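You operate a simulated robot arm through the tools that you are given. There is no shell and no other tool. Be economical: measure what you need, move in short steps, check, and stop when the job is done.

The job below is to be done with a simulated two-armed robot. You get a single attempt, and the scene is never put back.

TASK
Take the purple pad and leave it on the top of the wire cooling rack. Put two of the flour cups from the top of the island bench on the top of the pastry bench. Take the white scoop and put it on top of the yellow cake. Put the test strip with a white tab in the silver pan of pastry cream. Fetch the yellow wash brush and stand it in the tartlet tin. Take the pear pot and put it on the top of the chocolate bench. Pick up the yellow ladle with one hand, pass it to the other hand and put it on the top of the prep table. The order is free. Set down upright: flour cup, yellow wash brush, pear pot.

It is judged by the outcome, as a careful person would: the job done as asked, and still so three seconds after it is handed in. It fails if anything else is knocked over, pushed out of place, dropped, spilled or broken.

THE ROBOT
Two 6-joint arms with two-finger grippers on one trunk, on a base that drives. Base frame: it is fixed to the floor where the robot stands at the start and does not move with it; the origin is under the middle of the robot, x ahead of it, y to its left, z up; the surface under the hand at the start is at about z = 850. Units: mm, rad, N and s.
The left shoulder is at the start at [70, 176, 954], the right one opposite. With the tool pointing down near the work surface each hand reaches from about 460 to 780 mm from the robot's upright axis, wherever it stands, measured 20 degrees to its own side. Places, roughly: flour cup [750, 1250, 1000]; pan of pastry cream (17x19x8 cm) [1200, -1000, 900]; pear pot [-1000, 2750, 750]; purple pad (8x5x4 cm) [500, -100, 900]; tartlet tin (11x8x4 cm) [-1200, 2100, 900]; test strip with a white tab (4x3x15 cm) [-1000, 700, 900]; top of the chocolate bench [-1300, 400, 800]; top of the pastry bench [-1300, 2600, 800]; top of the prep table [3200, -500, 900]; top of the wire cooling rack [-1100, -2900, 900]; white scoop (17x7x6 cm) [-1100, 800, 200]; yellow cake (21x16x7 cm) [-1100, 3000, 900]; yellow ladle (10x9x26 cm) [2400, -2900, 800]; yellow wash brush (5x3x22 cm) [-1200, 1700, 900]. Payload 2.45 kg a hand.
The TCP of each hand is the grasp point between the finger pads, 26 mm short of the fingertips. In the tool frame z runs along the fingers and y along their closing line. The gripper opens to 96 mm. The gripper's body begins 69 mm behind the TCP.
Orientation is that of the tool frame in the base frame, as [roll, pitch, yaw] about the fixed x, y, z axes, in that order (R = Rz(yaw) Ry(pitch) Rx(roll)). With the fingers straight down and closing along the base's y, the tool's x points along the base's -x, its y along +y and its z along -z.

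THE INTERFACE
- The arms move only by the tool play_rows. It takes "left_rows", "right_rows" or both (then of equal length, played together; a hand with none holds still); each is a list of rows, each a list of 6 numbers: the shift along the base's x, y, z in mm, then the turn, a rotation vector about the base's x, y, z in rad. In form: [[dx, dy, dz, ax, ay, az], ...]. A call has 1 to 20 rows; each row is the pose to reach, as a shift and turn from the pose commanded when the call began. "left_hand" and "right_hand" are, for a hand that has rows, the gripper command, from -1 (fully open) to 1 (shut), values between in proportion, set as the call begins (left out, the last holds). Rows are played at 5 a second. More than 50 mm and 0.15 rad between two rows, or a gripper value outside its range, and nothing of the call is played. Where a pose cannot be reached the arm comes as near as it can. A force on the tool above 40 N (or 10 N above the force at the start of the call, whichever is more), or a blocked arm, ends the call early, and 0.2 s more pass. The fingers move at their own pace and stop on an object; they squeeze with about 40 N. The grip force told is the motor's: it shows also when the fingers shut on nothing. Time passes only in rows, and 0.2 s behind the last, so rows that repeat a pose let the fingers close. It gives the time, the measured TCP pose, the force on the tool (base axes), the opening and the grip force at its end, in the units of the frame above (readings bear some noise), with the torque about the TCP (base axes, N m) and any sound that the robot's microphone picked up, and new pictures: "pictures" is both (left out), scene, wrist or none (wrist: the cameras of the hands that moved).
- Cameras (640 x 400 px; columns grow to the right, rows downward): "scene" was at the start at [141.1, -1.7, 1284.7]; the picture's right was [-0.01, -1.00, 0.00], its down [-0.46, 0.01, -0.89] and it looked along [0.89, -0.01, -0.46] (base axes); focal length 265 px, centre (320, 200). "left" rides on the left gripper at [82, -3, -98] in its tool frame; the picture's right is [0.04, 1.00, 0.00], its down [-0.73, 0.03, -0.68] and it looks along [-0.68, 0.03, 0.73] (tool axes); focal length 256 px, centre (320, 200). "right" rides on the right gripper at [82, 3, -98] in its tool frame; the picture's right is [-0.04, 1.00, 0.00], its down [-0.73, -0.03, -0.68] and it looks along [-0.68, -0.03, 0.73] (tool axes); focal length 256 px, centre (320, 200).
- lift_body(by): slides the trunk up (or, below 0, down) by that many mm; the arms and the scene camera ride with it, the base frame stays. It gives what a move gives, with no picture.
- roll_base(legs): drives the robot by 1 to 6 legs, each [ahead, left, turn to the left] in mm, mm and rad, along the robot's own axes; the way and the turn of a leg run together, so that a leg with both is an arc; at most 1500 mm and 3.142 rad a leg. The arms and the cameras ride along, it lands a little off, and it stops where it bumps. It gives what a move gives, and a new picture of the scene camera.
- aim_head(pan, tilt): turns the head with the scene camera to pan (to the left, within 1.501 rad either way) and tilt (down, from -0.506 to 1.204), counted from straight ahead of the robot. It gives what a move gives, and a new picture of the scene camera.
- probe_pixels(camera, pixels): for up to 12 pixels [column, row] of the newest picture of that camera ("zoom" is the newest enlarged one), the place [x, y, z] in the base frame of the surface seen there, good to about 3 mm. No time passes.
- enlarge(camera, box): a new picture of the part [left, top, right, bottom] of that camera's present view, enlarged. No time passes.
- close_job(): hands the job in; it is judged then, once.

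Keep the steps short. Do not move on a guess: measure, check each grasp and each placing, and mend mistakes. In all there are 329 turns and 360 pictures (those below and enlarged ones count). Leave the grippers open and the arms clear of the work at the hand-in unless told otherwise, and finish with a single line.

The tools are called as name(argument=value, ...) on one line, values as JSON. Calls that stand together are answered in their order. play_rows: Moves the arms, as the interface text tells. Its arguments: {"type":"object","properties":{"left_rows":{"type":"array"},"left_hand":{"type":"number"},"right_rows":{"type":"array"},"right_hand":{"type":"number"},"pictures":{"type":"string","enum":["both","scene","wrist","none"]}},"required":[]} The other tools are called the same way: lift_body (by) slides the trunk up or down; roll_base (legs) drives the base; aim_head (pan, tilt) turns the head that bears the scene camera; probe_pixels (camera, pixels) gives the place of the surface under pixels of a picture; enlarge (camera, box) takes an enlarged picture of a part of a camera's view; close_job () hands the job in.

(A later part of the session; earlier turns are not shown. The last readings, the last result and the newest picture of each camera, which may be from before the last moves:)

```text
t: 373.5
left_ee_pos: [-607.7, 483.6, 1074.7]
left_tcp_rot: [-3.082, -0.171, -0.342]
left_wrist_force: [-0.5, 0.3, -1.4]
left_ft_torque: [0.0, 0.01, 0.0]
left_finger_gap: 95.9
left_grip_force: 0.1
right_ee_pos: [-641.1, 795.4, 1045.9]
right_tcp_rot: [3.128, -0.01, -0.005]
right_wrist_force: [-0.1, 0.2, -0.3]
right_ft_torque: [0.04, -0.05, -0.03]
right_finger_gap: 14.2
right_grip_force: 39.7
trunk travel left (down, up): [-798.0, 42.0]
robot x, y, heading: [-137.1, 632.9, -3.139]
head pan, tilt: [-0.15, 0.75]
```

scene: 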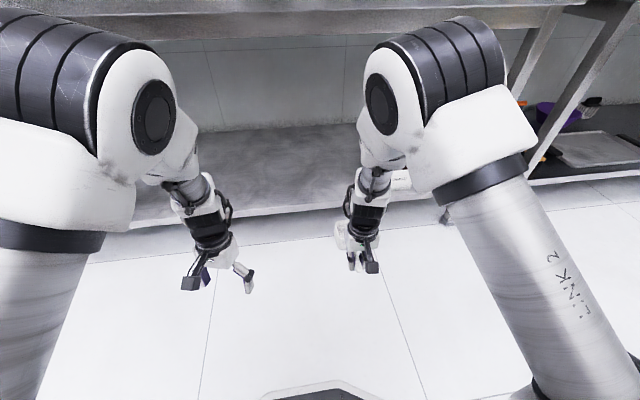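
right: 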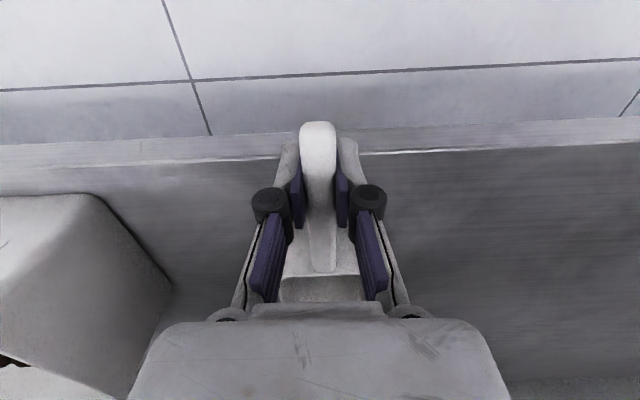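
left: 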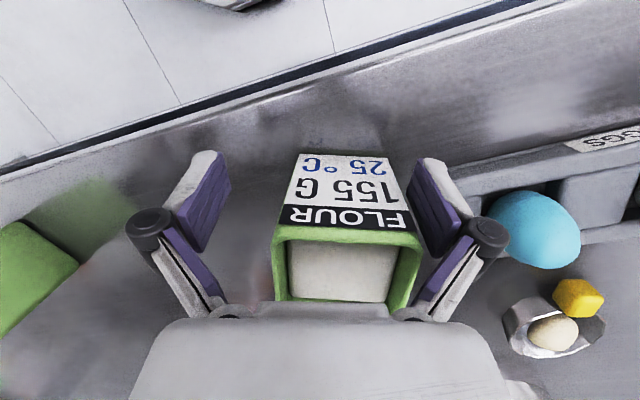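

Drive sideways right ~2130 toward the cake.

roll_base(legs=[[0, -1100, 0], [0, -1030, 0]])

aim_head(pan=-0.1, tilt=0.6)

```text
t: 384.1
left_ee_pos: [-621.1, 2604.0, 1074.9]
left_tcp_rot: [-3.08, -0.17, -0.344]
left_wrist_force: [0.0, -0.3, 1.1]
left_ft_torque: [0.01, -0.01, 0.02]
left_finger_gap: 96.3
left_grip_force: 0.0
right_ee_pos: [-653.2, 2915.6, 1046.7]
right_tcp_rot: [3.126, -0.012, -0.008]
right_wrist_force: [0.0, -0.6, -1.0]
right_ft_torque: [0.01, -0.08, -0.02]
right_finger_gap: 13.7
right_grip_force: 40.1
trunk travel left (down, up): [-798.0, 42.0]
robot x, y, heading: [-148.1, 2754.0, -3.136]
head pan, tilt: [-0.15, 0.75]
```

scene: 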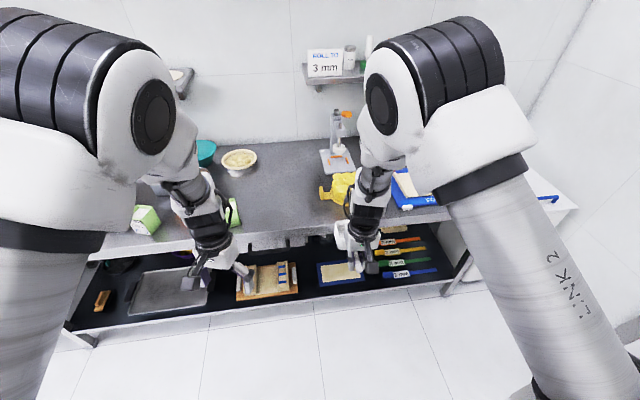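

```text
t: 384.8
left_ee_pos: [-620.9, 2605.3, 1075.6]
left_tcp_rot: [-3.081, -0.171, -0.344]
left_wrist_force: [0.2, 0.6, -0.1]
left_ft_torque: [0.03, 0.03, 0.0]
left_finger_gap: 95.7
left_grip_force: 0.0
right_ee_pos: [-654.6, 2916.8, 1046.5]
right_tcp_rot: [3.125, -0.012, -0.009]
right_wrist_force: [0.4, 0.1, -0.9]
right_ft_torque: [0.02, -0.03, 0.0]
right_finger_gap: 13.7
right_grip_force: 39.8
trunk travel left (down, up): [-798.0, 42.0]
robot x, y, heading: [-152.3, 2754.6, -3.136]
head pan, tilt: [-0.099, 0.6]
```

scene: 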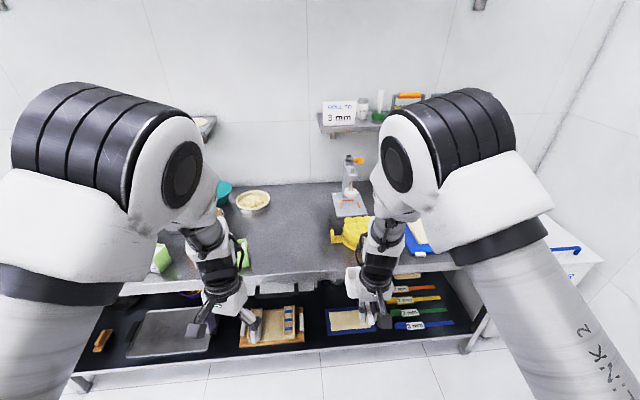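

Zoom on the yellow object behind the right hand.

enlarge(camera="scene", box=[310, 150, 450, 290])

probe_pixels(camera="scene", pixels=[[335, 238], [350, 228], [363, 222], [345, 245], [360, 245], [356, 235], [330, 252], [412, 238], [356, 188]])

```text
2.86 times, centred on (380, 220) of scene
```

zoom: 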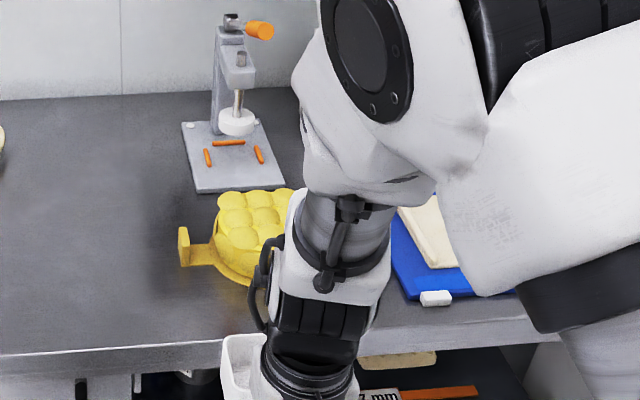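

```text
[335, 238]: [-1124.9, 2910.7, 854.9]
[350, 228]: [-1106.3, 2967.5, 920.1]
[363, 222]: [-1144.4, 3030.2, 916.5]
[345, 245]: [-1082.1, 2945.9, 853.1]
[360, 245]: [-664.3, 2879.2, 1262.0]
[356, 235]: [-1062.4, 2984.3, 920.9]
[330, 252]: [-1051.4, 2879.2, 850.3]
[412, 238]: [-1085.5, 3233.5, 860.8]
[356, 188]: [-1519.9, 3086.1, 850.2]
```

Cake top ≈920. Drive right 85 and ahead 370, staying high, and view with the right camera.

roll_base(legs=[[0, -85, 0], [370, 0, 0]])

enlarge(camera="right", box=[0, 0, 640, 400])

```text
t: 387.8
left_ee_pos: [-991.6, 2690.0, 1074.2]
left_tcp_rot: [-3.083, -0.171, -0.345]
left_wrist_force: [0.4, 0.4, 0.4]
left_ft_torque: [0.0, 0.04, 0.04]
left_finger_gap: 95.8
left_grip_force: 0.1
right_ee_pos: [-1025.5, 3001.4, 1047.0]
right_tcp_rot: [3.127, -0.011, -0.011]
right_wrist_force: [1.1, -0.3, -0.7]
right_ft_torque: [0.04, -0.08, 0.01]
right_finger_gap: 14.0
right_grip_force: 40.1
trunk travel left (down, up): [-798.0, 42.0]
robot x, y, heading: [-525.8, 2837.5, -3.139]
head pan, tilt: [-0.099, 0.6]
```

scene: 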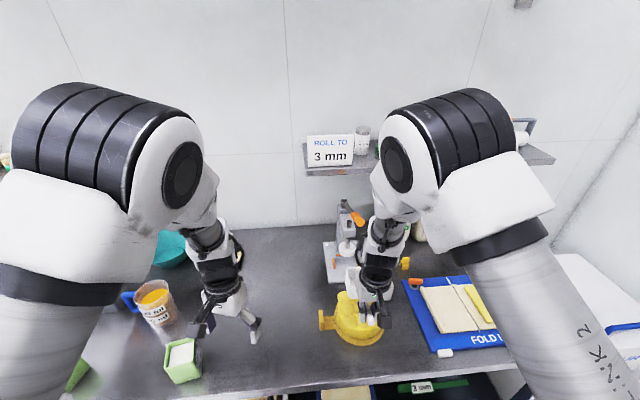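

```text
1.00 times, centred on (320, 200) of right (not enlarged: the box is as wide or as high as the picture)
```

zoom: 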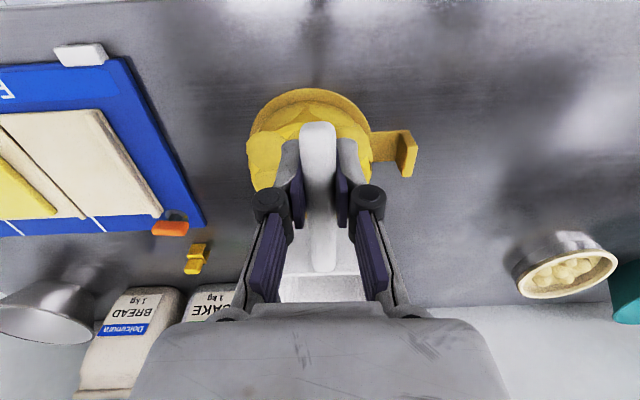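

Probe the cake outline in this view.

probe_pixels(camera="zoom", pixels=[[310, 93], [255, 130], [367, 130], [258, 165], [368, 165], [275, 140], [345, 130], [285, 120], [405, 150]])

probe_pixels(camera="scene", pixels=[[345, 298], [355, 318], [340, 318], [372, 330], [352, 335], [380, 345], [366, 305]])

```text
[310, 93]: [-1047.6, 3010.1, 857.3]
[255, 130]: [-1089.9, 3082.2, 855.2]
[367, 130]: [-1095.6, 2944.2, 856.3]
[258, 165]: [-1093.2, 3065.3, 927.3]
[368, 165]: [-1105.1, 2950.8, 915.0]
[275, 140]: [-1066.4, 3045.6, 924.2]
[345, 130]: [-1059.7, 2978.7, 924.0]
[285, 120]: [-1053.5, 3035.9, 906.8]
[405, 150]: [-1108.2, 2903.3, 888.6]
```

```text
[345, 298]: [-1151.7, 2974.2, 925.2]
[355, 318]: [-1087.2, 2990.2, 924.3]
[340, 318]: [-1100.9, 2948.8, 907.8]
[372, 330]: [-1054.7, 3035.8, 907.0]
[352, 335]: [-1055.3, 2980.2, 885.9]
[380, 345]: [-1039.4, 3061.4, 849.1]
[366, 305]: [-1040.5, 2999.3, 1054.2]
```

Cake centre ≈(−1120,3011), tops ≈925; the bowl is ~97 beyond the TCP, so x is right. Shift y +9 and lower slowly to z≈978.

play_rows(right_rows=[[0, 9, -25, 0, 0, 0], [0, 9, -50, 0, 0, 0], [0, 9, -65, 0, 0, 0], [0, 9, -69, 0, 0, 0], [0, 9, -69, 0, 0, 0]], pictures="scene")

enlarge(camera="scene", box=[300, 240, 440, 370])

```text
t: 389.0
left_ee_pos: [-992.6, 2689.0, 1074.3]
left_tcp_rot: [-3.08, -0.17, -0.346]
left_wrist_force: [-0.8, -0.6, -0.4]
left_ft_torque: [-0.01, 0.04, -0.01]
left_finger_gap: 95.9
left_grip_force: 0.1
right_ee_pos: [-1025.5, 3009.1, 978.4]
right_tcp_rot: [3.126, -0.01, -0.01]
right_wrist_force: [-0.8, 0.3, -0.9]
right_ft_torque: [0.0, -0.02, -0.04]
right_finger_gap: 13.8
right_grip_force: 39.5
trunk travel left (down, up): [-798.0, 42.0]
robot x, y, heading: [-521.3, 2837.1, -3.136]
head pan, tilt: [-0.099, 0.6]
```

scene: 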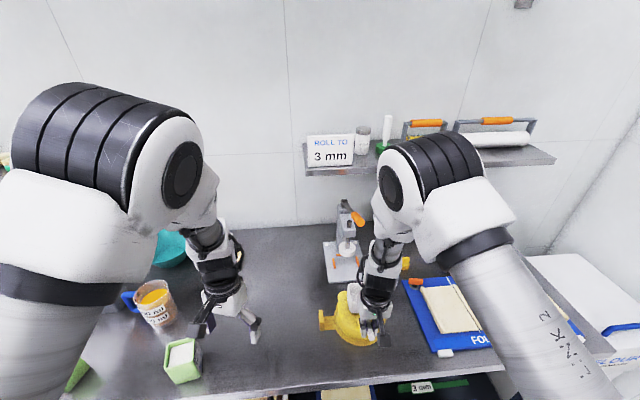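

```text
3.08 times, centred on (370, 305) of scene
```

zoom: 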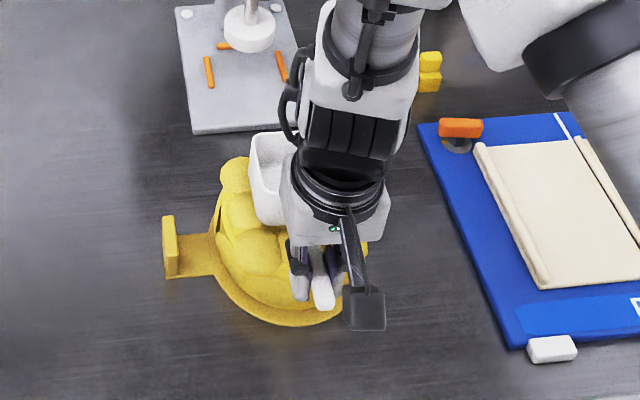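

The bowl looks a bit far back-left on the cake; probe it.

probe_pixels(camera="zoom", pixels=[[252, 140], [258, 180], [262, 210], [285, 135], [240, 180], [228, 220], [235, 170], [320, 300]])

```text
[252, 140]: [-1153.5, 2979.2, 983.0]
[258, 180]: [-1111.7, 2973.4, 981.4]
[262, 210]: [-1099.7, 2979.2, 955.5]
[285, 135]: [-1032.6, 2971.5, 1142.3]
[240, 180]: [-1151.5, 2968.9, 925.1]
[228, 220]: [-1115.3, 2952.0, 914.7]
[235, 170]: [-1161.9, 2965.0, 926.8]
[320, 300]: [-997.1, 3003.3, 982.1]
```

Bowl is centred over the cake. Creep down until contact.

play_rows(right_rows=[[4, 3, -2, 0, 0, 0], [4, 3, -4, 0, 0, 0], [4, 3, -6, 0, 0, 0], [4, 3, -8, 0, 0, 0]], pictures="none")

```text
t: 390.0
left_ee_pos: [-992.8, 2689.4, 1074.0]
left_tcp_rot: [-3.081, -0.172, -0.346]
left_wrist_force: [-0.2, -0.7, 0.6]
left_ft_torque: [0.04, -0.01, 0.04]
left_finger_gap: 96.2
left_grip_force: 0.0
right_ee_pos: [-1021.5, 3013.1, 970.0]
right_tcp_rot: [3.127, -0.013, -0.011]
right_wrist_force: [0.2, 0.3, 0.6]
right_ft_torque: [-0.01, -0.03, -0.01]
right_finger_gap: 13.8
right_grip_force: 39.5
trunk travel left (down, up): [-798.0, 42.0]
robot x, y, heading: [-524.7, 2838.9, -3.141]
head pan, tilt: [-0.099, 0.6]
```

play_rows(right_rows=[[0, 0, -2, 0, 0, 0], [0, 0, -4, 0, 0, 0], [0, 0, -5, 0, 0, 0], [0, 0, -5, 0, 0, 0]], pictures="none")

```text
t: 391.0
left_ee_pos: [-991.9, 2690.1, 1075.4]
left_tcp_rot: [-3.08, -0.173, -0.345]
left_wrist_force: [-0.4, 0.5, 0.6]
left_ft_torque: [-0.02, -0.02, -0.01]
left_finger_gap: 96.2
left_grip_force: 0.1
right_ee_pos: [-1022.2, 3013.2, 964.5]
right_tcp_rot: [3.126, -0.014, -0.011]
right_wrist_force: [0.0, 0.5, -0.2]
right_ft_torque: [0.03, -0.04, 0.0]
right_finger_gap: 14.0
right_grip_force: 40.1
trunk travel left (down, up): [-798.0, 42.0]
robot x, y, heading: [-524.2, 2841.0, -3.14]
head pan, tilt: [-0.099, 0.6]
```

No contact yet; look before going lower.

play_rows(right_rows=[[0, 0, -2, 0, 0, 0], [0, 0, -4, 0, 0, 0], [0, 0, -6, 0, 0, 0]], pictures="both")

```text
t: 391.8
left_ee_pos: [-990.7, 2689.4, 1075.9]
left_tcp_rot: [-3.08, -0.169, -0.345]
left_wrist_force: [0.2, 0.5, -0.4]
left_ft_torque: [0.01, 0.03, 0.02]
left_finger_gap: 96.0
left_grip_force: 0.0
right_ee_pos: [-1019.1, 3013.7, 961.1]
right_tcp_rot: [3.127, -0.008, -0.01]
right_wrist_force: [1.9, -0.2, 20.8]
right_ft_torque: [0.14, 1.28, -0.02]
right_finger_gap: 13.8
right_grip_force: 40.0
trunk travel left (down, up): [-798.0, 42.0]
robot x, y, heading: [-524.4, 2836.3, -3.138]
head pan, tilt: [-0.099, 0.6]
```

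scene: 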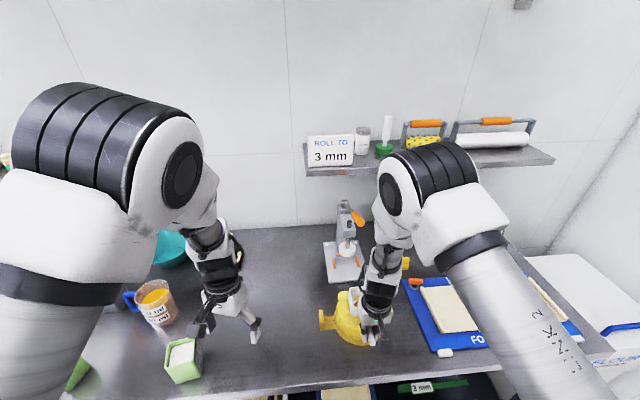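
right: 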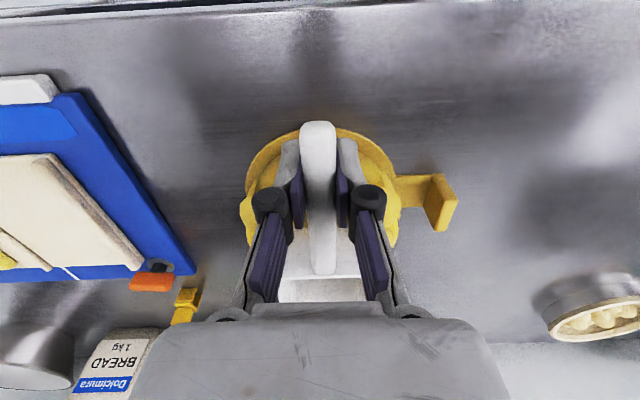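

Contact (21 N on the bowl). Open gently and check.

play_rows(right_rows=[[0, 0, 1, 0, 0, 0], [0, 0, 1, 0, 0, 0], [0, 0, 1, 0, 0, 0]], right_hand=0.4, pictures="wrist")

```text
t: 392.6
left_ee_pos: [-993.6, 2690.0, 1075.3]
left_tcp_rot: [-3.082, -0.171, -0.346]
left_wrist_force: [0.0, 0.4, 0.2]
left_ft_torque: [0.01, -0.02, 0.02]
left_finger_gap: 96.1
left_grip_force: 0.1
right_ee_pos: [-1020.8, 3013.4, 960.0]
right_tcp_rot: [3.124, -0.012, -0.011]
right_wrist_force: [0.1, 0.4, -0.8]
right_ft_torque: [-0.02, -0.04, 0.0]
right_finger_gap: 28.9
right_grip_force: 0.1
trunk travel left (down, up): [-798.0, 42.0]
robot x, y, heading: [-522.8, 2836.8, -3.138]
head pan, tilt: [-0.099, 0.6]
```

right: 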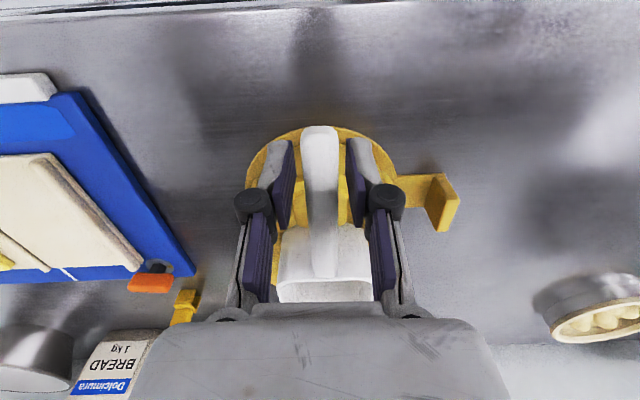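

Scoop rests. Rise straight up 110.

play_rows(right_rows=[[0, 0, 20, 0, 0, 0], [0, 0, 50, 0, 0, 0], [0, 0, 85, 0, 0, 0], [0, 0, 115, 0, 0, 0]], pictures="wrist")

enlarge(camera="scene", box=[300, 240, 440, 370])

```text
t: 393.6
left_ee_pos: [-993.0, 2688.8, 1075.2]
left_tcp_rot: [-3.08, -0.17, -0.346]
left_wrist_force: [0.6, -0.1, -0.3]
left_ft_torque: [0.04, 0.0, -0.01]
left_finger_gap: 96.0
left_grip_force: 0.0
right_ee_pos: [-1022.4, 3012.3, 1076.5]
right_tcp_rot: [3.125, -0.014, -0.012]
right_wrist_force: [0.0, 0.0, 0.2]
right_ft_torque: [-0.02, 0.02, 0.02]
right_finger_gap: 28.9
right_grip_force: 0.1
trunk travel left (down, up): [-798.0, 42.0]
robot x, y, heading: [-521.0, 2838.7, -3.143]
head pan, tilt: [-0.099, 0.6]
```

right: 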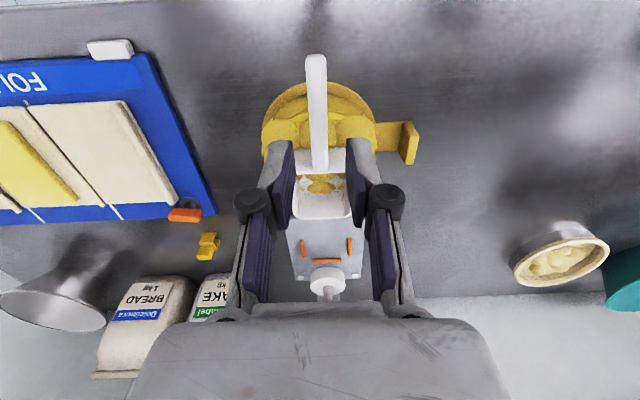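

```text
3.08 times, centred on (370, 305) of scene
```

zoom: 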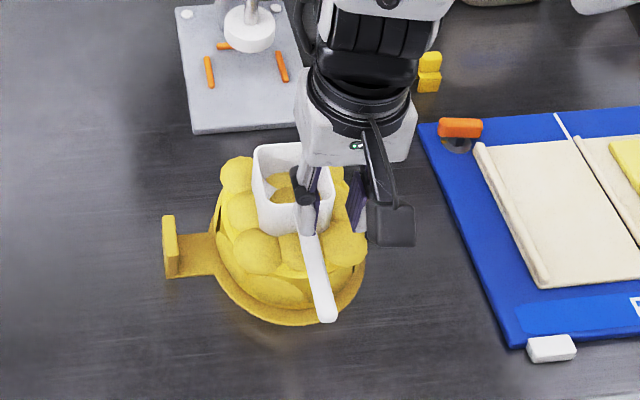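

Scoop sits on the cake. Next the brush and tin: back 250 and drive left 900.

roll_base(legs=[[-250, 0, 0], [0, 930, 0]])

enlarge(camera="scene", box=[150, 170, 480, 380])

```text
t: 399.9
left_ee_pos: [-732.5, 1753.9, 1074.8]
left_tcp_rot: [-3.081, -0.171, -0.338]
left_wrist_force: [0.1, 0.1, -0.1]
left_ft_torque: [-0.03, 0.01, 0.0]
left_finger_gap: 96.1
left_grip_force: 0.0
right_ee_pos: [-764.9, 2076.6, 1074.8]
right_tcp_rot: [3.127, -0.012, -0.001]
right_wrist_force: [0.1, 0.0, 1.1]
right_ft_torque: [0.0, 0.02, 0.02]
right_finger_gap: 28.6
right_grip_force: 0.1
trunk travel left (down, up): [-798.0, 42.0]
robot x, y, heading: [-264.4, 1905.4, -3.132]
head pan, tilt: [-0.099, 0.6]
```

scene: 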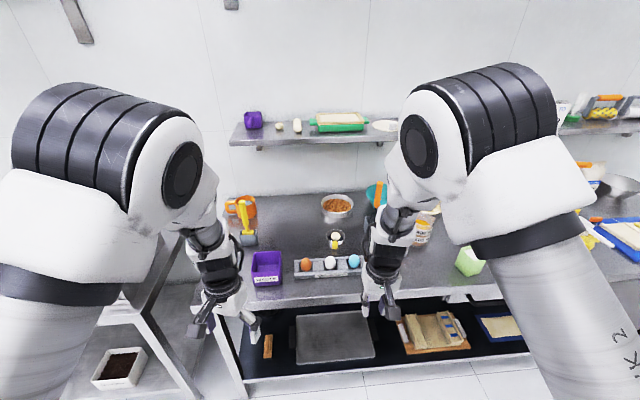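

```text
1.90 times, centred on (315, 275) of scene
```

zoom: 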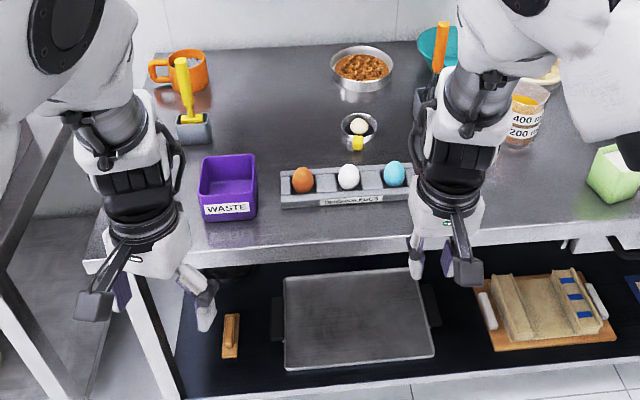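

Zoom on the brush and the small tin with the yellow lump.

enlarge(camera="scene", box=[215, 185, 385, 285])

probe_pixels(camera="scene", pixels=[[243, 205], [245, 225], [246, 235], [248, 243], [335, 237], [336, 246], [328, 240], [345, 240], [335, 229], [337, 207], [240, 240], [258, 240]])

```text
3.76 times, centred on (300, 235) of scene
```

zoom: 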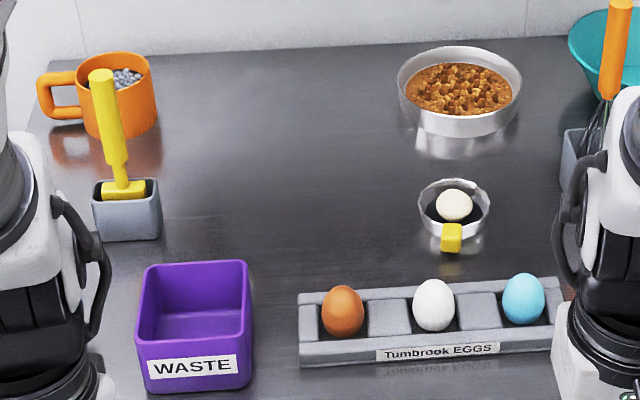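

```text
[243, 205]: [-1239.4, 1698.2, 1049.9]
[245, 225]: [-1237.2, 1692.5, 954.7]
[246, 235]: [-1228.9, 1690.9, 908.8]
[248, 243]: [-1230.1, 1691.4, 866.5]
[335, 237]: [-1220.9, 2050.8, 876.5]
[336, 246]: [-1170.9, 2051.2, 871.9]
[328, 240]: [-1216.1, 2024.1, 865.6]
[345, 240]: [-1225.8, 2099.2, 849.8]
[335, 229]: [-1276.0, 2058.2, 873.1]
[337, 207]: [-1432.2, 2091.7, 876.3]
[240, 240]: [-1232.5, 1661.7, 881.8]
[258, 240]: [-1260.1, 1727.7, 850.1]
```

The tin is the small round one with a yellow tab at (−1215,2055), holding a white ball. First test the right arm's reach: raise trunk 40, extend 50.

lift_body(by=40)

play_rows(right_rows=[[-25, 0, -10, 0, 0, 0], [-50, 0, -20, 0, 0, 0], [-50, 0, -20, 0, 0, 0]], right_hand=-1, pictures="none")

```text
t: 400.8
left_ee_pos: [-733.0, 1752.7, 1114.8]
left_tcp_rot: [-3.079, -0.171, -0.339]
left_wrist_force: [0.3, -0.6, 0.4]
left_ft_torque: [-0.01, -0.04, -0.01]
left_finger_gap: 96.4
left_grip_force: 0.0
right_ee_pos: [-765.8, 2076.1, 1115.8]
right_tcp_rot: [3.126, -0.011, -0.002]
right_wrist_force: [0.2, 0.9, 0.1]
right_ft_torque: [0.0, 0.01, -0.03]
right_finger_gap: 28.9
right_grip_force: 0.1
trunk travel left (down, up): [-838.0, 2.0]
robot x, y, heading: [-265.4, 1904.6, -3.129]
head pan, tilt: [-0.099, 0.6]
```

```text
t: 401.6
left_ee_pos: [-732.3, 1752.4, 1115.1]
left_tcp_rot: [-3.08, -0.172, -0.339]
left_wrist_force: [-0.3, -0.3, -0.1]
left_ft_torque: [-0.02, -0.02, 0.0]
left_finger_gap: 96.0
left_grip_force: 0.1
right_ee_pos: [-807.8, 2073.9, 1094.1]
right_tcp_rot: [3.119, -0.007, 0.005]
right_wrist_force: [0.1, 1.0, 0.4]
right_ft_torque: [0.01, -0.02, -0.02]
right_finger_gap: 96.1
right_grip_force: 0.0
right hand out of reach, approached as far as the arm can: row 2, 3
trunk travel left (down, up): [-838.0, 2.0]
robot x, y, heading: [-260.4, 1904.1, -3.13]
head pan, tilt: [-0.099, 0.6]
```

Reach ~545 is just enough with the base close. Drive left 378, then ahead 350 and look from the right camera.

roll_base(legs=[[0, 378, -0.01], [350, 0, 0]])

enlarge(camera="right", box=[0, 0, 640, 400])

```text
t: 405.8
left_ee_pos: [-1078.3, 1383.6, 1116.0]
left_tcp_rot: [-3.081, -0.171, -0.343]
left_wrist_force: [0.3, 0.3, 0.1]
left_ft_torque: [0.0, 0.05, 0.0]
left_finger_gap: 95.8
left_grip_force: 0.2
right_ee_pos: [-1151.3, 1706.1, 1095.5]
right_tcp_rot: [3.116, -0.008, -0.005]
right_wrist_force: [0.3, 0.2, -0.6]
right_ft_torque: [0.02, 0.02, 0.03]
right_finger_gap: 96.1
right_grip_force: 0.1
trunk travel left (down, up): [-838.0, 2.0]
robot x, y, heading: [-605.6, 1532.5, -3.13]
head pan, tilt: [-0.099, 0.6]
```

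scene: 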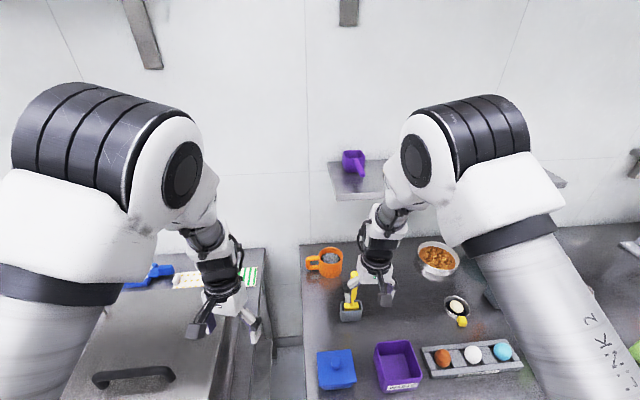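

```text
1.00 times, centred on (320, 200) of right (not enlarged: the box is as wide or as high as the picture)
```

zoom: 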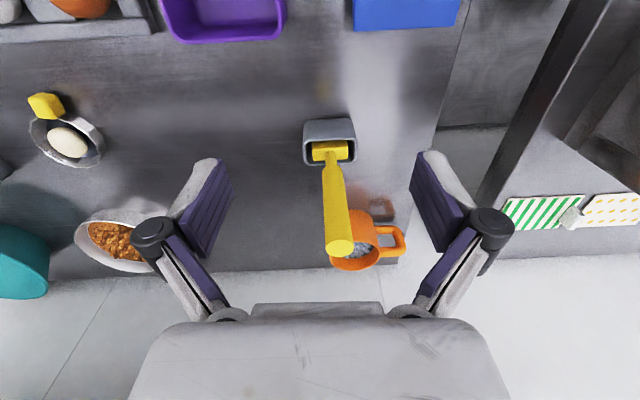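

Probe the brush.

probe_pixels(camera="zoom", pixels=[[341, 248], [338, 225], [335, 195], [332, 172], [320, 152], [345, 150], [330, 143], [307, 140], [352, 135]])

```text
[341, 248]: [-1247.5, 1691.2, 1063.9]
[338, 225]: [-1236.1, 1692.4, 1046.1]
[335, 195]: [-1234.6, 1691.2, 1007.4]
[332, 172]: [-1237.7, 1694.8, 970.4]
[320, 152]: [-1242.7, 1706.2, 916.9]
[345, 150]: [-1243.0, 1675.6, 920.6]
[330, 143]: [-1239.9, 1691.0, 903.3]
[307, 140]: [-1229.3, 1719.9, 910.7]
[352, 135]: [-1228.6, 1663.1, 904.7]
```

Handle centre (−1245,1692), top 1064. Lower to z≈1037, align y, extend a little.

play_rows(right_rows=[[0, -14, -20, 0, 0, 0], [0, -14, -40, 0, 0, 0], [-8, -14, -58, 0, 0, 0], [-16, -14, -58, 0, 0, 0], [-16, -14, -58, 0, 0, 0]], pictures="none")

roll_base(legs=[[60, 0, 0]])

```text
t: 407.0
left_ee_pos: [-1078.0, 1384.4, 1115.5]
left_tcp_rot: [-3.08, -0.17, -0.345]
left_wrist_force: [-0.1, 0.5, 0.2]
left_ft_torque: [0.02, 0.01, -0.04]
left_finger_gap: 96.0
left_grip_force: 0.1
right_ee_pos: [-1166.2, 1693.6, 1036.7]
right_tcp_rot: [3.107, -0.003, 0.0]
right_wrist_force: [0.0, 0.0, 0.1]
right_ft_torque: [-0.01, 0.01, -0.02]
right_finger_gap: 95.9
right_grip_force: 0.1
trunk travel left (down, up): [-838.0, 2.0]
robot x, y, heading: [-609.9, 1531.9, -3.143]
head pan, tilt: [-0.099, 0.6]
```

```text
t: 408.0
left_ee_pos: [-1132.4, 1383.7, 1118.9]
left_tcp_rot: [-3.082, -0.165, -0.347]
left_wrist_force: [0.1, 0.3, -0.5]
left_ft_torque: [-0.01, 0.03, 0.01]
left_finger_gap: 95.9
left_grip_force: 0.1
right_ee_pos: [-1220.9, 1692.5, 1039.0]
right_tcp_rot: [3.106, 0.003, -0.001]
right_wrist_force: [1.1, 0.2, 0.4]
right_ft_torque: [-0.03, 0.04, 0.03]
right_finger_gap: 95.8
right_grip_force: 0.1
trunk travel left (down, up): [-838.0, 2.0]
robot x, y, heading: [-672.4, 1532.7, -3.14]
head pan, tilt: [-0.099, 0.6]
```

scene: 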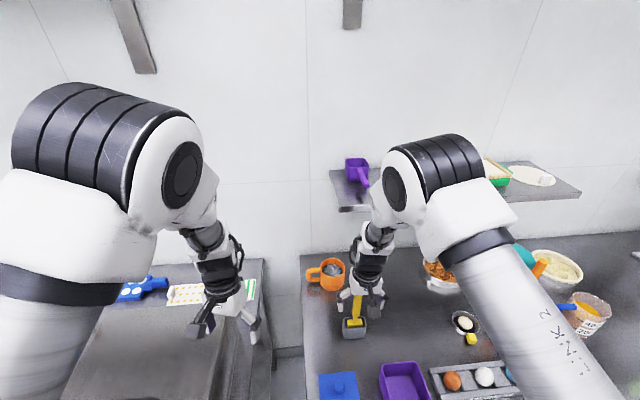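

Need ~23 mm more. Base +15 and arm the rest.

roll_base(legs=[[15, 0, 0]])

play_rows(right_rows=[[-5, 0, -3, 0, 0, 0], [-9, 0, -5, 0, 0, 0], [-9, 0, -5, 0, 0, 0]], pictures="wrist")

```text
t: 408.7
left_ee_pos: [-1152.9, 1384.8, 1116.0]
left_tcp_rot: [-3.081, -0.17, -0.348]
left_wrist_force: [0.5, -1.0, -0.6]
left_ft_torque: [0.01, 0.03, 0.01]
left_finger_gap: 96.0
left_grip_force: 0.1
right_ee_pos: [-1239.2, 1693.0, 1036.9]
right_tcp_rot: [3.108, -0.002, -0.002]
right_wrist_force: [0.2, -0.6, 0.1]
right_ft_torque: [0.03, 0.01, 0.01]
right_finger_gap: 96.1
right_grip_force: 0.1
trunk travel left (down, up): [-838.0, 2.0]
robot x, y, heading: [-684.1, 1531.0, -3.142]
head pan, tilt: [-0.099, 0.6]
```

scene: 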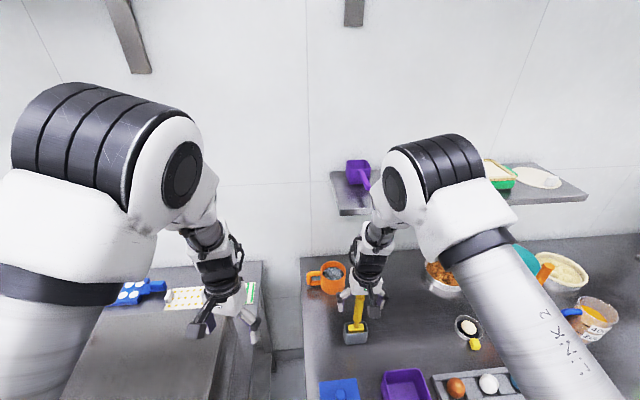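

```text
t: 409.5
left_ee_pos: [-1153.6, 1384.0, 1115.2]
left_tcp_rot: [-3.081, -0.172, -0.346]
left_wrist_force: [0.4, 0.4, 0.2]
left_ft_torque: [0.02, -0.01, 0.0]
left_finger_gap: 95.9
left_grip_force: 0.1
right_ee_pos: [-1249.4, 1694.0, 1029.8]
right_tcp_rot: [3.1, 0.002, 0.002]
right_wrist_force: [0.1, 0.4, -0.1]
right_ft_torque: [0.02, 0.01, -0.03]
right_finger_gap: 95.9
right_grip_force: 0.1
trunk travel left (down, up): [-838.0, 2.0]
robot x, y, heading: [-684.7, 1533.8, -3.142]
head pan, tilt: [-0.099, 0.6]
```

right: 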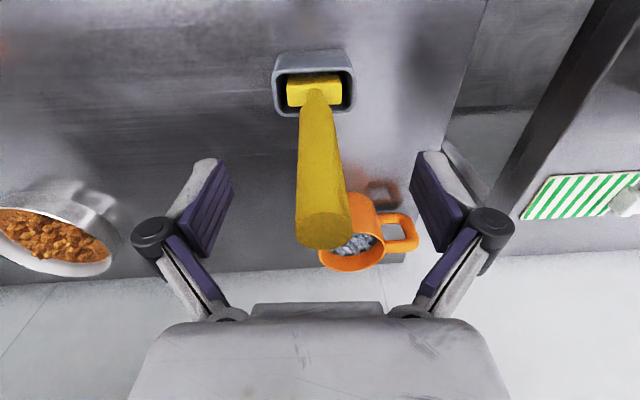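

Aligned; close.

play_rows(right_rows=[[0, 0, 0, 0, 0, 0], [0, 0, 0, 0, 0, 0], [0, 0, 0, 0, 0, 0], [0, 0, 0, 0, 0, 0]], right_hand=1, pictures="none")

play_rows(right_rows=[[0, 0, 15, 0, 0, 0], [0, 0, 30, 0, 0, 0], [10, 0, 50, 0, 0, 0], [20, 0, 75, 0, 0, 0], [30, 0, 95, 0, 0, 0], [30, 0, 95, 0, 0, 0]], pictures="both")

```text
t: 410.5
left_ee_pos: [-1153.7, 1384.4, 1116.0]
left_tcp_rot: [-3.082, -0.171, -0.347]
left_wrist_force: [-0.6, 0.2, -0.2]
left_ft_torque: [-0.03, -0.01, -0.01]
left_finger_gap: 95.8
left_grip_force: 0.1
right_ee_pos: [-1248.3, 1693.5, 1033.2]
right_tcp_rot: [3.098, 0.003, 0.001]
right_wrist_force: [-2.0, 2.0, 13.1]
right_ft_torque: [0.62, 0.31, 0.03]
right_finger_gap: 23.0
right_grip_force: 39.9
trunk travel left (down, up): [-838.0, 2.0]
robot x, y, heading: [-682.6, 1534.8, -3.141]
head pan, tilt: [-0.099, 0.6]
```

```text
t: 411.9
left_ee_pos: [-1155.8, 1384.2, 1114.0]
left_tcp_rot: [-3.08, -0.172, -0.347]
left_wrist_force: [0.2, -0.8, -0.4]
left_ft_torque: [0.02, -0.02, -0.01]
left_finger_gap: 95.9
left_grip_force: 0.0
right_ee_pos: [-1220.8, 1693.2, 1124.3]
right_tcp_rot: [3.104, -0.005, -0.002]
right_wrist_force: [0.5, 0.2, -1.2]
right_ft_torque: [-0.01, -0.04, 0.03]
right_finger_gap: 22.6
right_grip_force: 40.1
trunk travel left (down, up): [-838.0, 2.0]
robot x, y, heading: [-687.0, 1531.3, -3.138]
head pan, tilt: [-0.099, 0.6]
```

scene: 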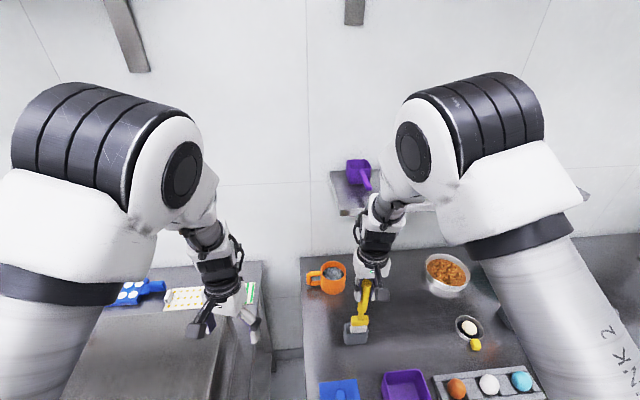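
right: 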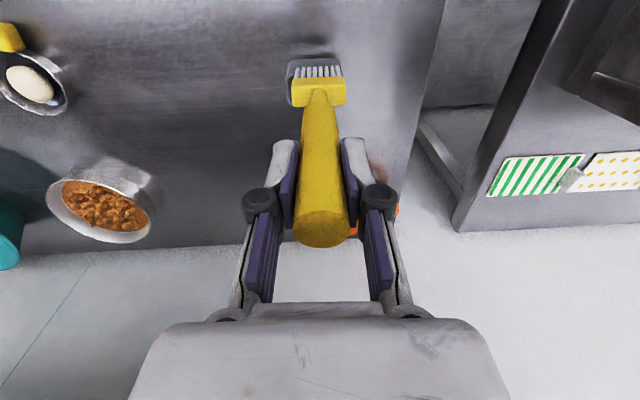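

Brush held. Drive right 300 and view the tin from the right camera.

roll_base(legs=[[0, -320, 0]])

enlarge(camera="right", box=[0, 0, 640, 400])

enlarge(camera="scene", box=[330, 230, 450, 330])

```text
t: 414.1
left_ee_pos: [-1153.2, 1702.7, 1114.0]
left_tcp_rot: [-3.078, -0.17, -0.348]
left_wrist_force: [0.5, -1.0, 0.4]
left_ft_torque: [0.0, 0.03, 0.01]
left_finger_gap: 96.1
left_grip_force: 0.1
right_ee_pos: [-1219.9, 2011.8, 1124.0]
right_tcp_rot: [3.108, -0.004, -0.004]
right_wrist_force: [0.1, -0.1, -0.6]
right_ft_torque: [0.02, -0.01, 0.02]
right_finger_gap: 22.7
right_grip_force: 40.2
trunk travel left (down, up): [-838.0, 2.0]
robot x, y, heading: [-683.9, 1852.6, 3.141]
head pan, tilt: [-0.099, 0.6]
```

scene: 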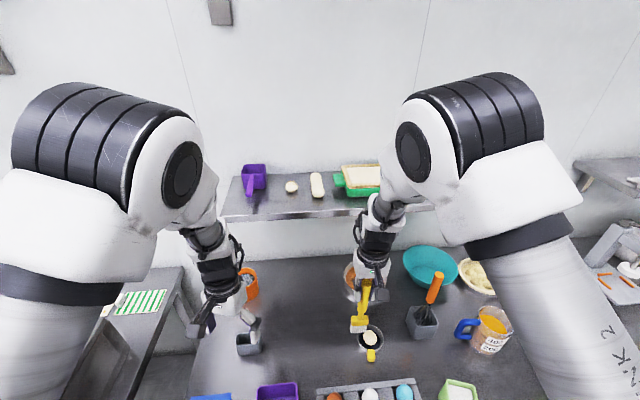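

```text
1.00 times, centred on (320, 200) of right (not enlarged: the box is as wide or as high as the picture)
```

zoom: 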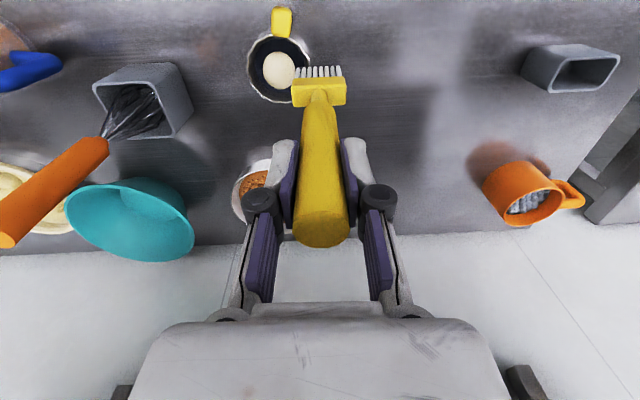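

```text
4.00 times, centred on (390, 280) of scene
```

zoom: 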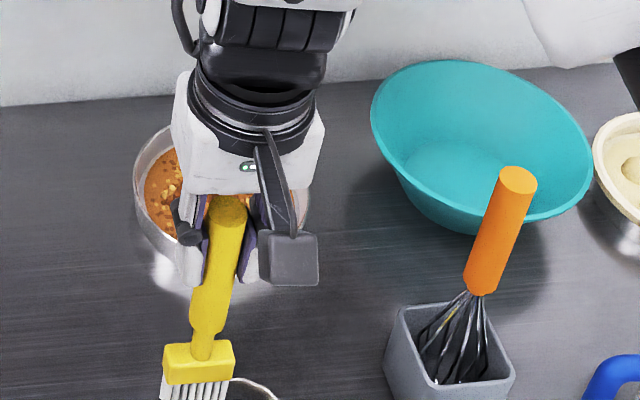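

Probe the tin: rim, floor and ball.

probe_pixels(camera="right", pixels=[[250, 150]])

enlarge(camera="right", box=[230, 0, 360, 110])

```text
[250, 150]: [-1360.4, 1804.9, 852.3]
```

```text
3.64 times, centred on (295, 55) of right
```

zoom: 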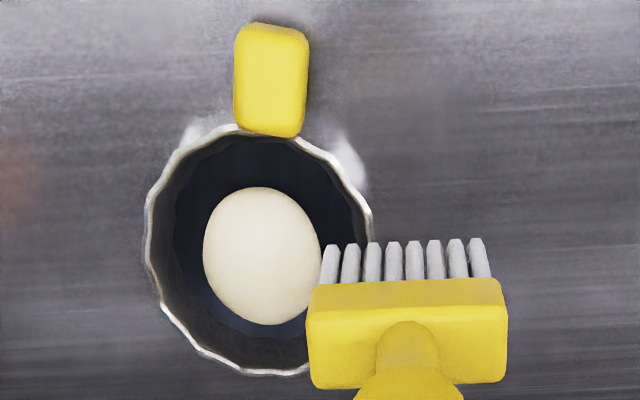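

probe_pixels(camera="zoom", pixels=[[262, 255], [240, 220], [300, 290], [240, 165], [320, 180], [180, 300], [250, 345], [270, 310], [150, 240], [370, 200], [272, 50], [250, 372]])

```text
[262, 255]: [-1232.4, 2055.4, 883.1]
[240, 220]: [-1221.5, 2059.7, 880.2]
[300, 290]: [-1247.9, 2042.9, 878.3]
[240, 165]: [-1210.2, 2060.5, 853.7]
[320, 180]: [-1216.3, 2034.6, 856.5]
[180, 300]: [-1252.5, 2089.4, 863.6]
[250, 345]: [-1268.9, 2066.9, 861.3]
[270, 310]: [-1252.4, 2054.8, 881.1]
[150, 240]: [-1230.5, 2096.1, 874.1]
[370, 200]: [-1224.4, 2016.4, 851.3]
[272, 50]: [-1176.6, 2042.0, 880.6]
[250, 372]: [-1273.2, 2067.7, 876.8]
```

Probe the brush head's size.

probe_pixels(camera="zoom", pixels=[[312, 285], [500, 282], [316, 380], [500, 378], [330, 265], [485, 260], [331, 248], [478, 243], [420, 295], [340, 360]])

enlarge(camera="scene", box=[350, 300, 400, 365])

```text
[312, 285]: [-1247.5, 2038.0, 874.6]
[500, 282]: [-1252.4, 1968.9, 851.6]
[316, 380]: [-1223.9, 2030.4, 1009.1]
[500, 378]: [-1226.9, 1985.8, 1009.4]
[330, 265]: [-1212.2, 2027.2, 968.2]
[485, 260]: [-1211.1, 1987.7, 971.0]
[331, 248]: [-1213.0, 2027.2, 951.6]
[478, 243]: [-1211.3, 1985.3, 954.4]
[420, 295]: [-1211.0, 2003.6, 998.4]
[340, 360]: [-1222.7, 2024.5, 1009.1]
```

```text
6.15 times, centred on (375, 332) of scene
```

zoom: 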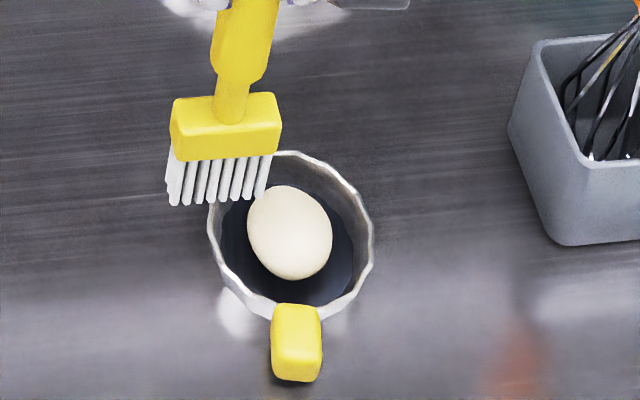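

View the brush head from the left wrist camera to learn its thickness.

enlarge(camera="left", box=[0, 0, 640, 400])

```text
1.00 times, centred on (320, 200) of left (not enlarged: the box is as wide or as high as the picture)
```

zoom: 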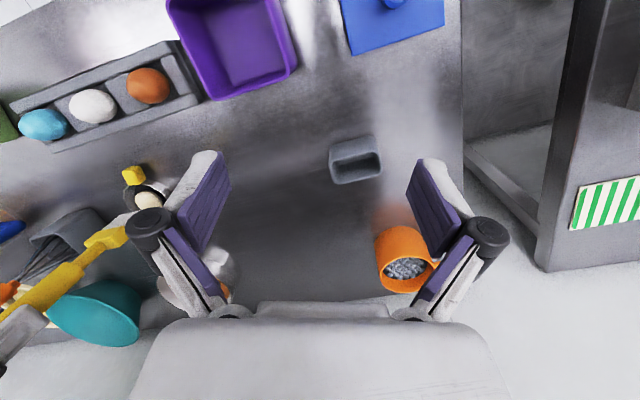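

enlarge(camera="left", box=[60, 150, 200, 290])

```text
2.86 times, centred on (130, 220) of left
```

zoom: 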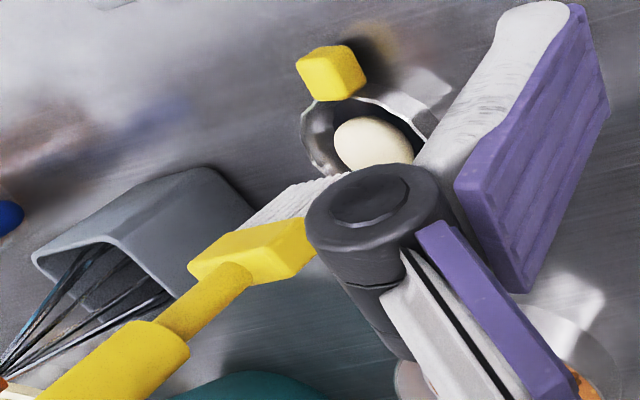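

Block is only ~17 mm thick. I'll lower the bristles at x≈−1216, y≈2056, in front of the ball, letting the ball roll back. Drive right 47.

roll_base(legs=[[0, -48, 0]])

enlarge(camera="right", box=[230, 0, 400, 120])

```text
t: 415.0
left_ee_pos: [-1153.8, 1745.4, 1113.0]
left_tcp_rot: [-3.073, -0.169, -0.348]
left_wrist_force: [0.1, -0.6, -0.3]
left_ft_torque: [0.06, -0.03, 0.02]
left_finger_gap: 95.9
left_grip_force: 0.0
right_ee_pos: [-1219.4, 2052.7, 1126.2]
right_tcp_rot: [3.112, -0.002, 0.001]
right_wrist_force: [-1.3, -0.6, -1.5]
right_ft_torque: [0.07, 0.02, -0.01]
right_finger_gap: 22.7
right_grip_force: 39.7
trunk travel left (down, up): [-838.0, 2.0]
robot x, y, heading: [-682.4, 1900.5, -3.145]
head pan, tilt: [-0.099, 0.6]
```

scene: 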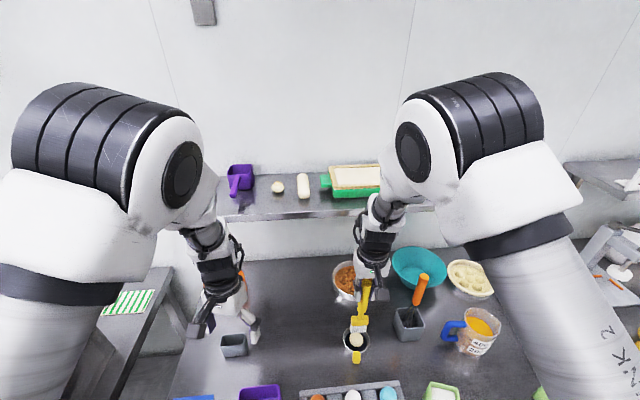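

```text
3.33 times, centred on (315, 60) of right
```

zoom: 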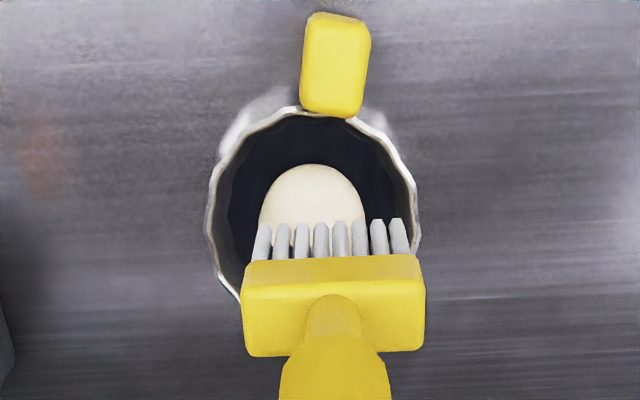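

Adjust (+3,+7) and lower to just above the ball (TCP ≈1076).

play_rows(right_rows=[[3, 7, -15, 0, 0, 0], [3, 7, -30, 0, 0, 0], [3, 7, -48, 0, 0, 0], [3, 7, -48, 0, 0, 0]], pictures="none")

enlarge(camera="right", box=[230, 0, 400, 120])

enlarge(camera="scene", box=[330, 300, 390, 370])

```text
t: 416.0
left_ee_pos: [-1153.1, 1752.7, 1115.2]
left_tcp_rot: [-3.081, -0.173, -0.346]
left_wrist_force: [0.1, 0.9, -0.4]
left_ft_torque: [-0.05, -0.01, -0.01]
left_finger_gap: 95.9
left_grip_force: 0.1
right_ee_pos: [-1216.4, 2066.1, 1077.0]
right_tcp_rot: [3.106, -0.003, -0.001]
right_wrist_force: [0.0, -0.4, -0.5]
right_ft_torque: [-0.01, 0.03, -0.01]
right_finger_gap: 22.6
right_grip_force: 40.1
trunk travel left (down, up): [-838.0, 2.0]
robot x, y, heading: [-685.2, 1903.3, 3.144]
head pan, tilt: [-0.099, 0.6]
```

```text
3.33 times, centred on (315, 60) of right
```

zoom: 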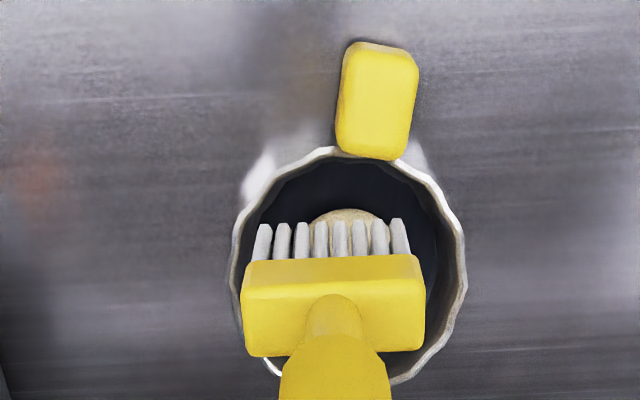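

```text
5.71 times, centred on (360, 335) of scene
```

zoom: 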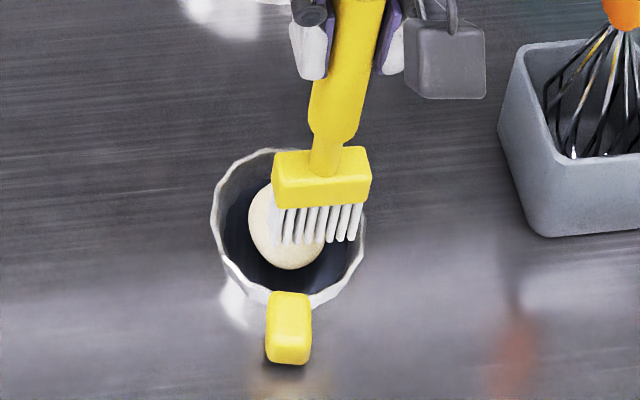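

Shift y −8 and lower slowly.

play_rows(right_rows=[[0, -8, 0, 0, 0, 0], [0, -8, -6, 0, 0, 0], [0, -8, -12, 0, 0, 0], [0, -8, -17, 0, 0, 0], [0, -8, -22, 0, 0, 0]], pictures="wrist")

enlarge(camera="scene", box=[330, 300, 390, 370])

```text
t: 417.2
left_ee_pos: [-1154.2, 1752.6, 1114.5]
left_tcp_rot: [-3.081, -0.173, -0.346]
left_wrist_force: [1.0, 0.0, -0.4]
left_ft_torque: [-0.01, -0.02, -0.01]
left_finger_gap: 95.8
left_grip_force: 0.1
right_ee_pos: [-1216.2, 2058.8, 1054.6]
right_tcp_rot: [3.106, -0.003, -0.001]
right_wrist_force: [0.0, -0.5, 0.0]
right_ft_torque: [0.01, 0.02, 0.01]
right_finger_gap: 22.4
right_grip_force: 40.6
trunk travel left (down, up): [-838.0, 2.0]
robot x, y, heading: [-682.5, 1902.3, -3.137]
head pan, tilt: [-0.099, 0.6]
```

right: 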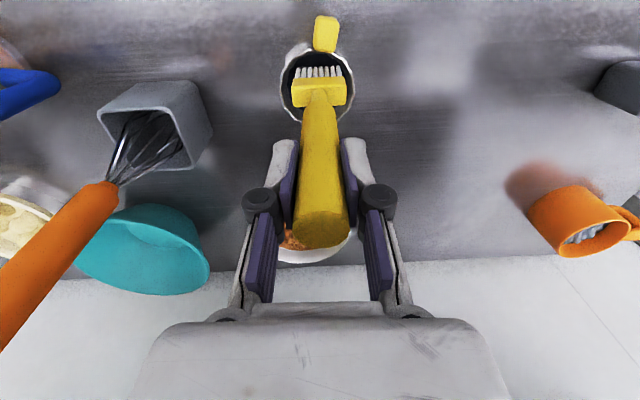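

```text
5.71 times, centred on (360, 335) of scene
```

zoom: 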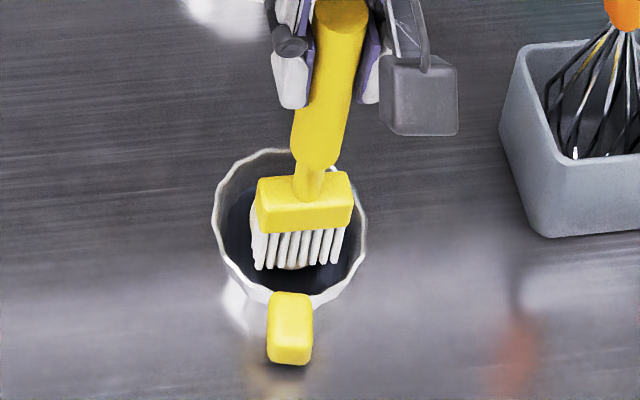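

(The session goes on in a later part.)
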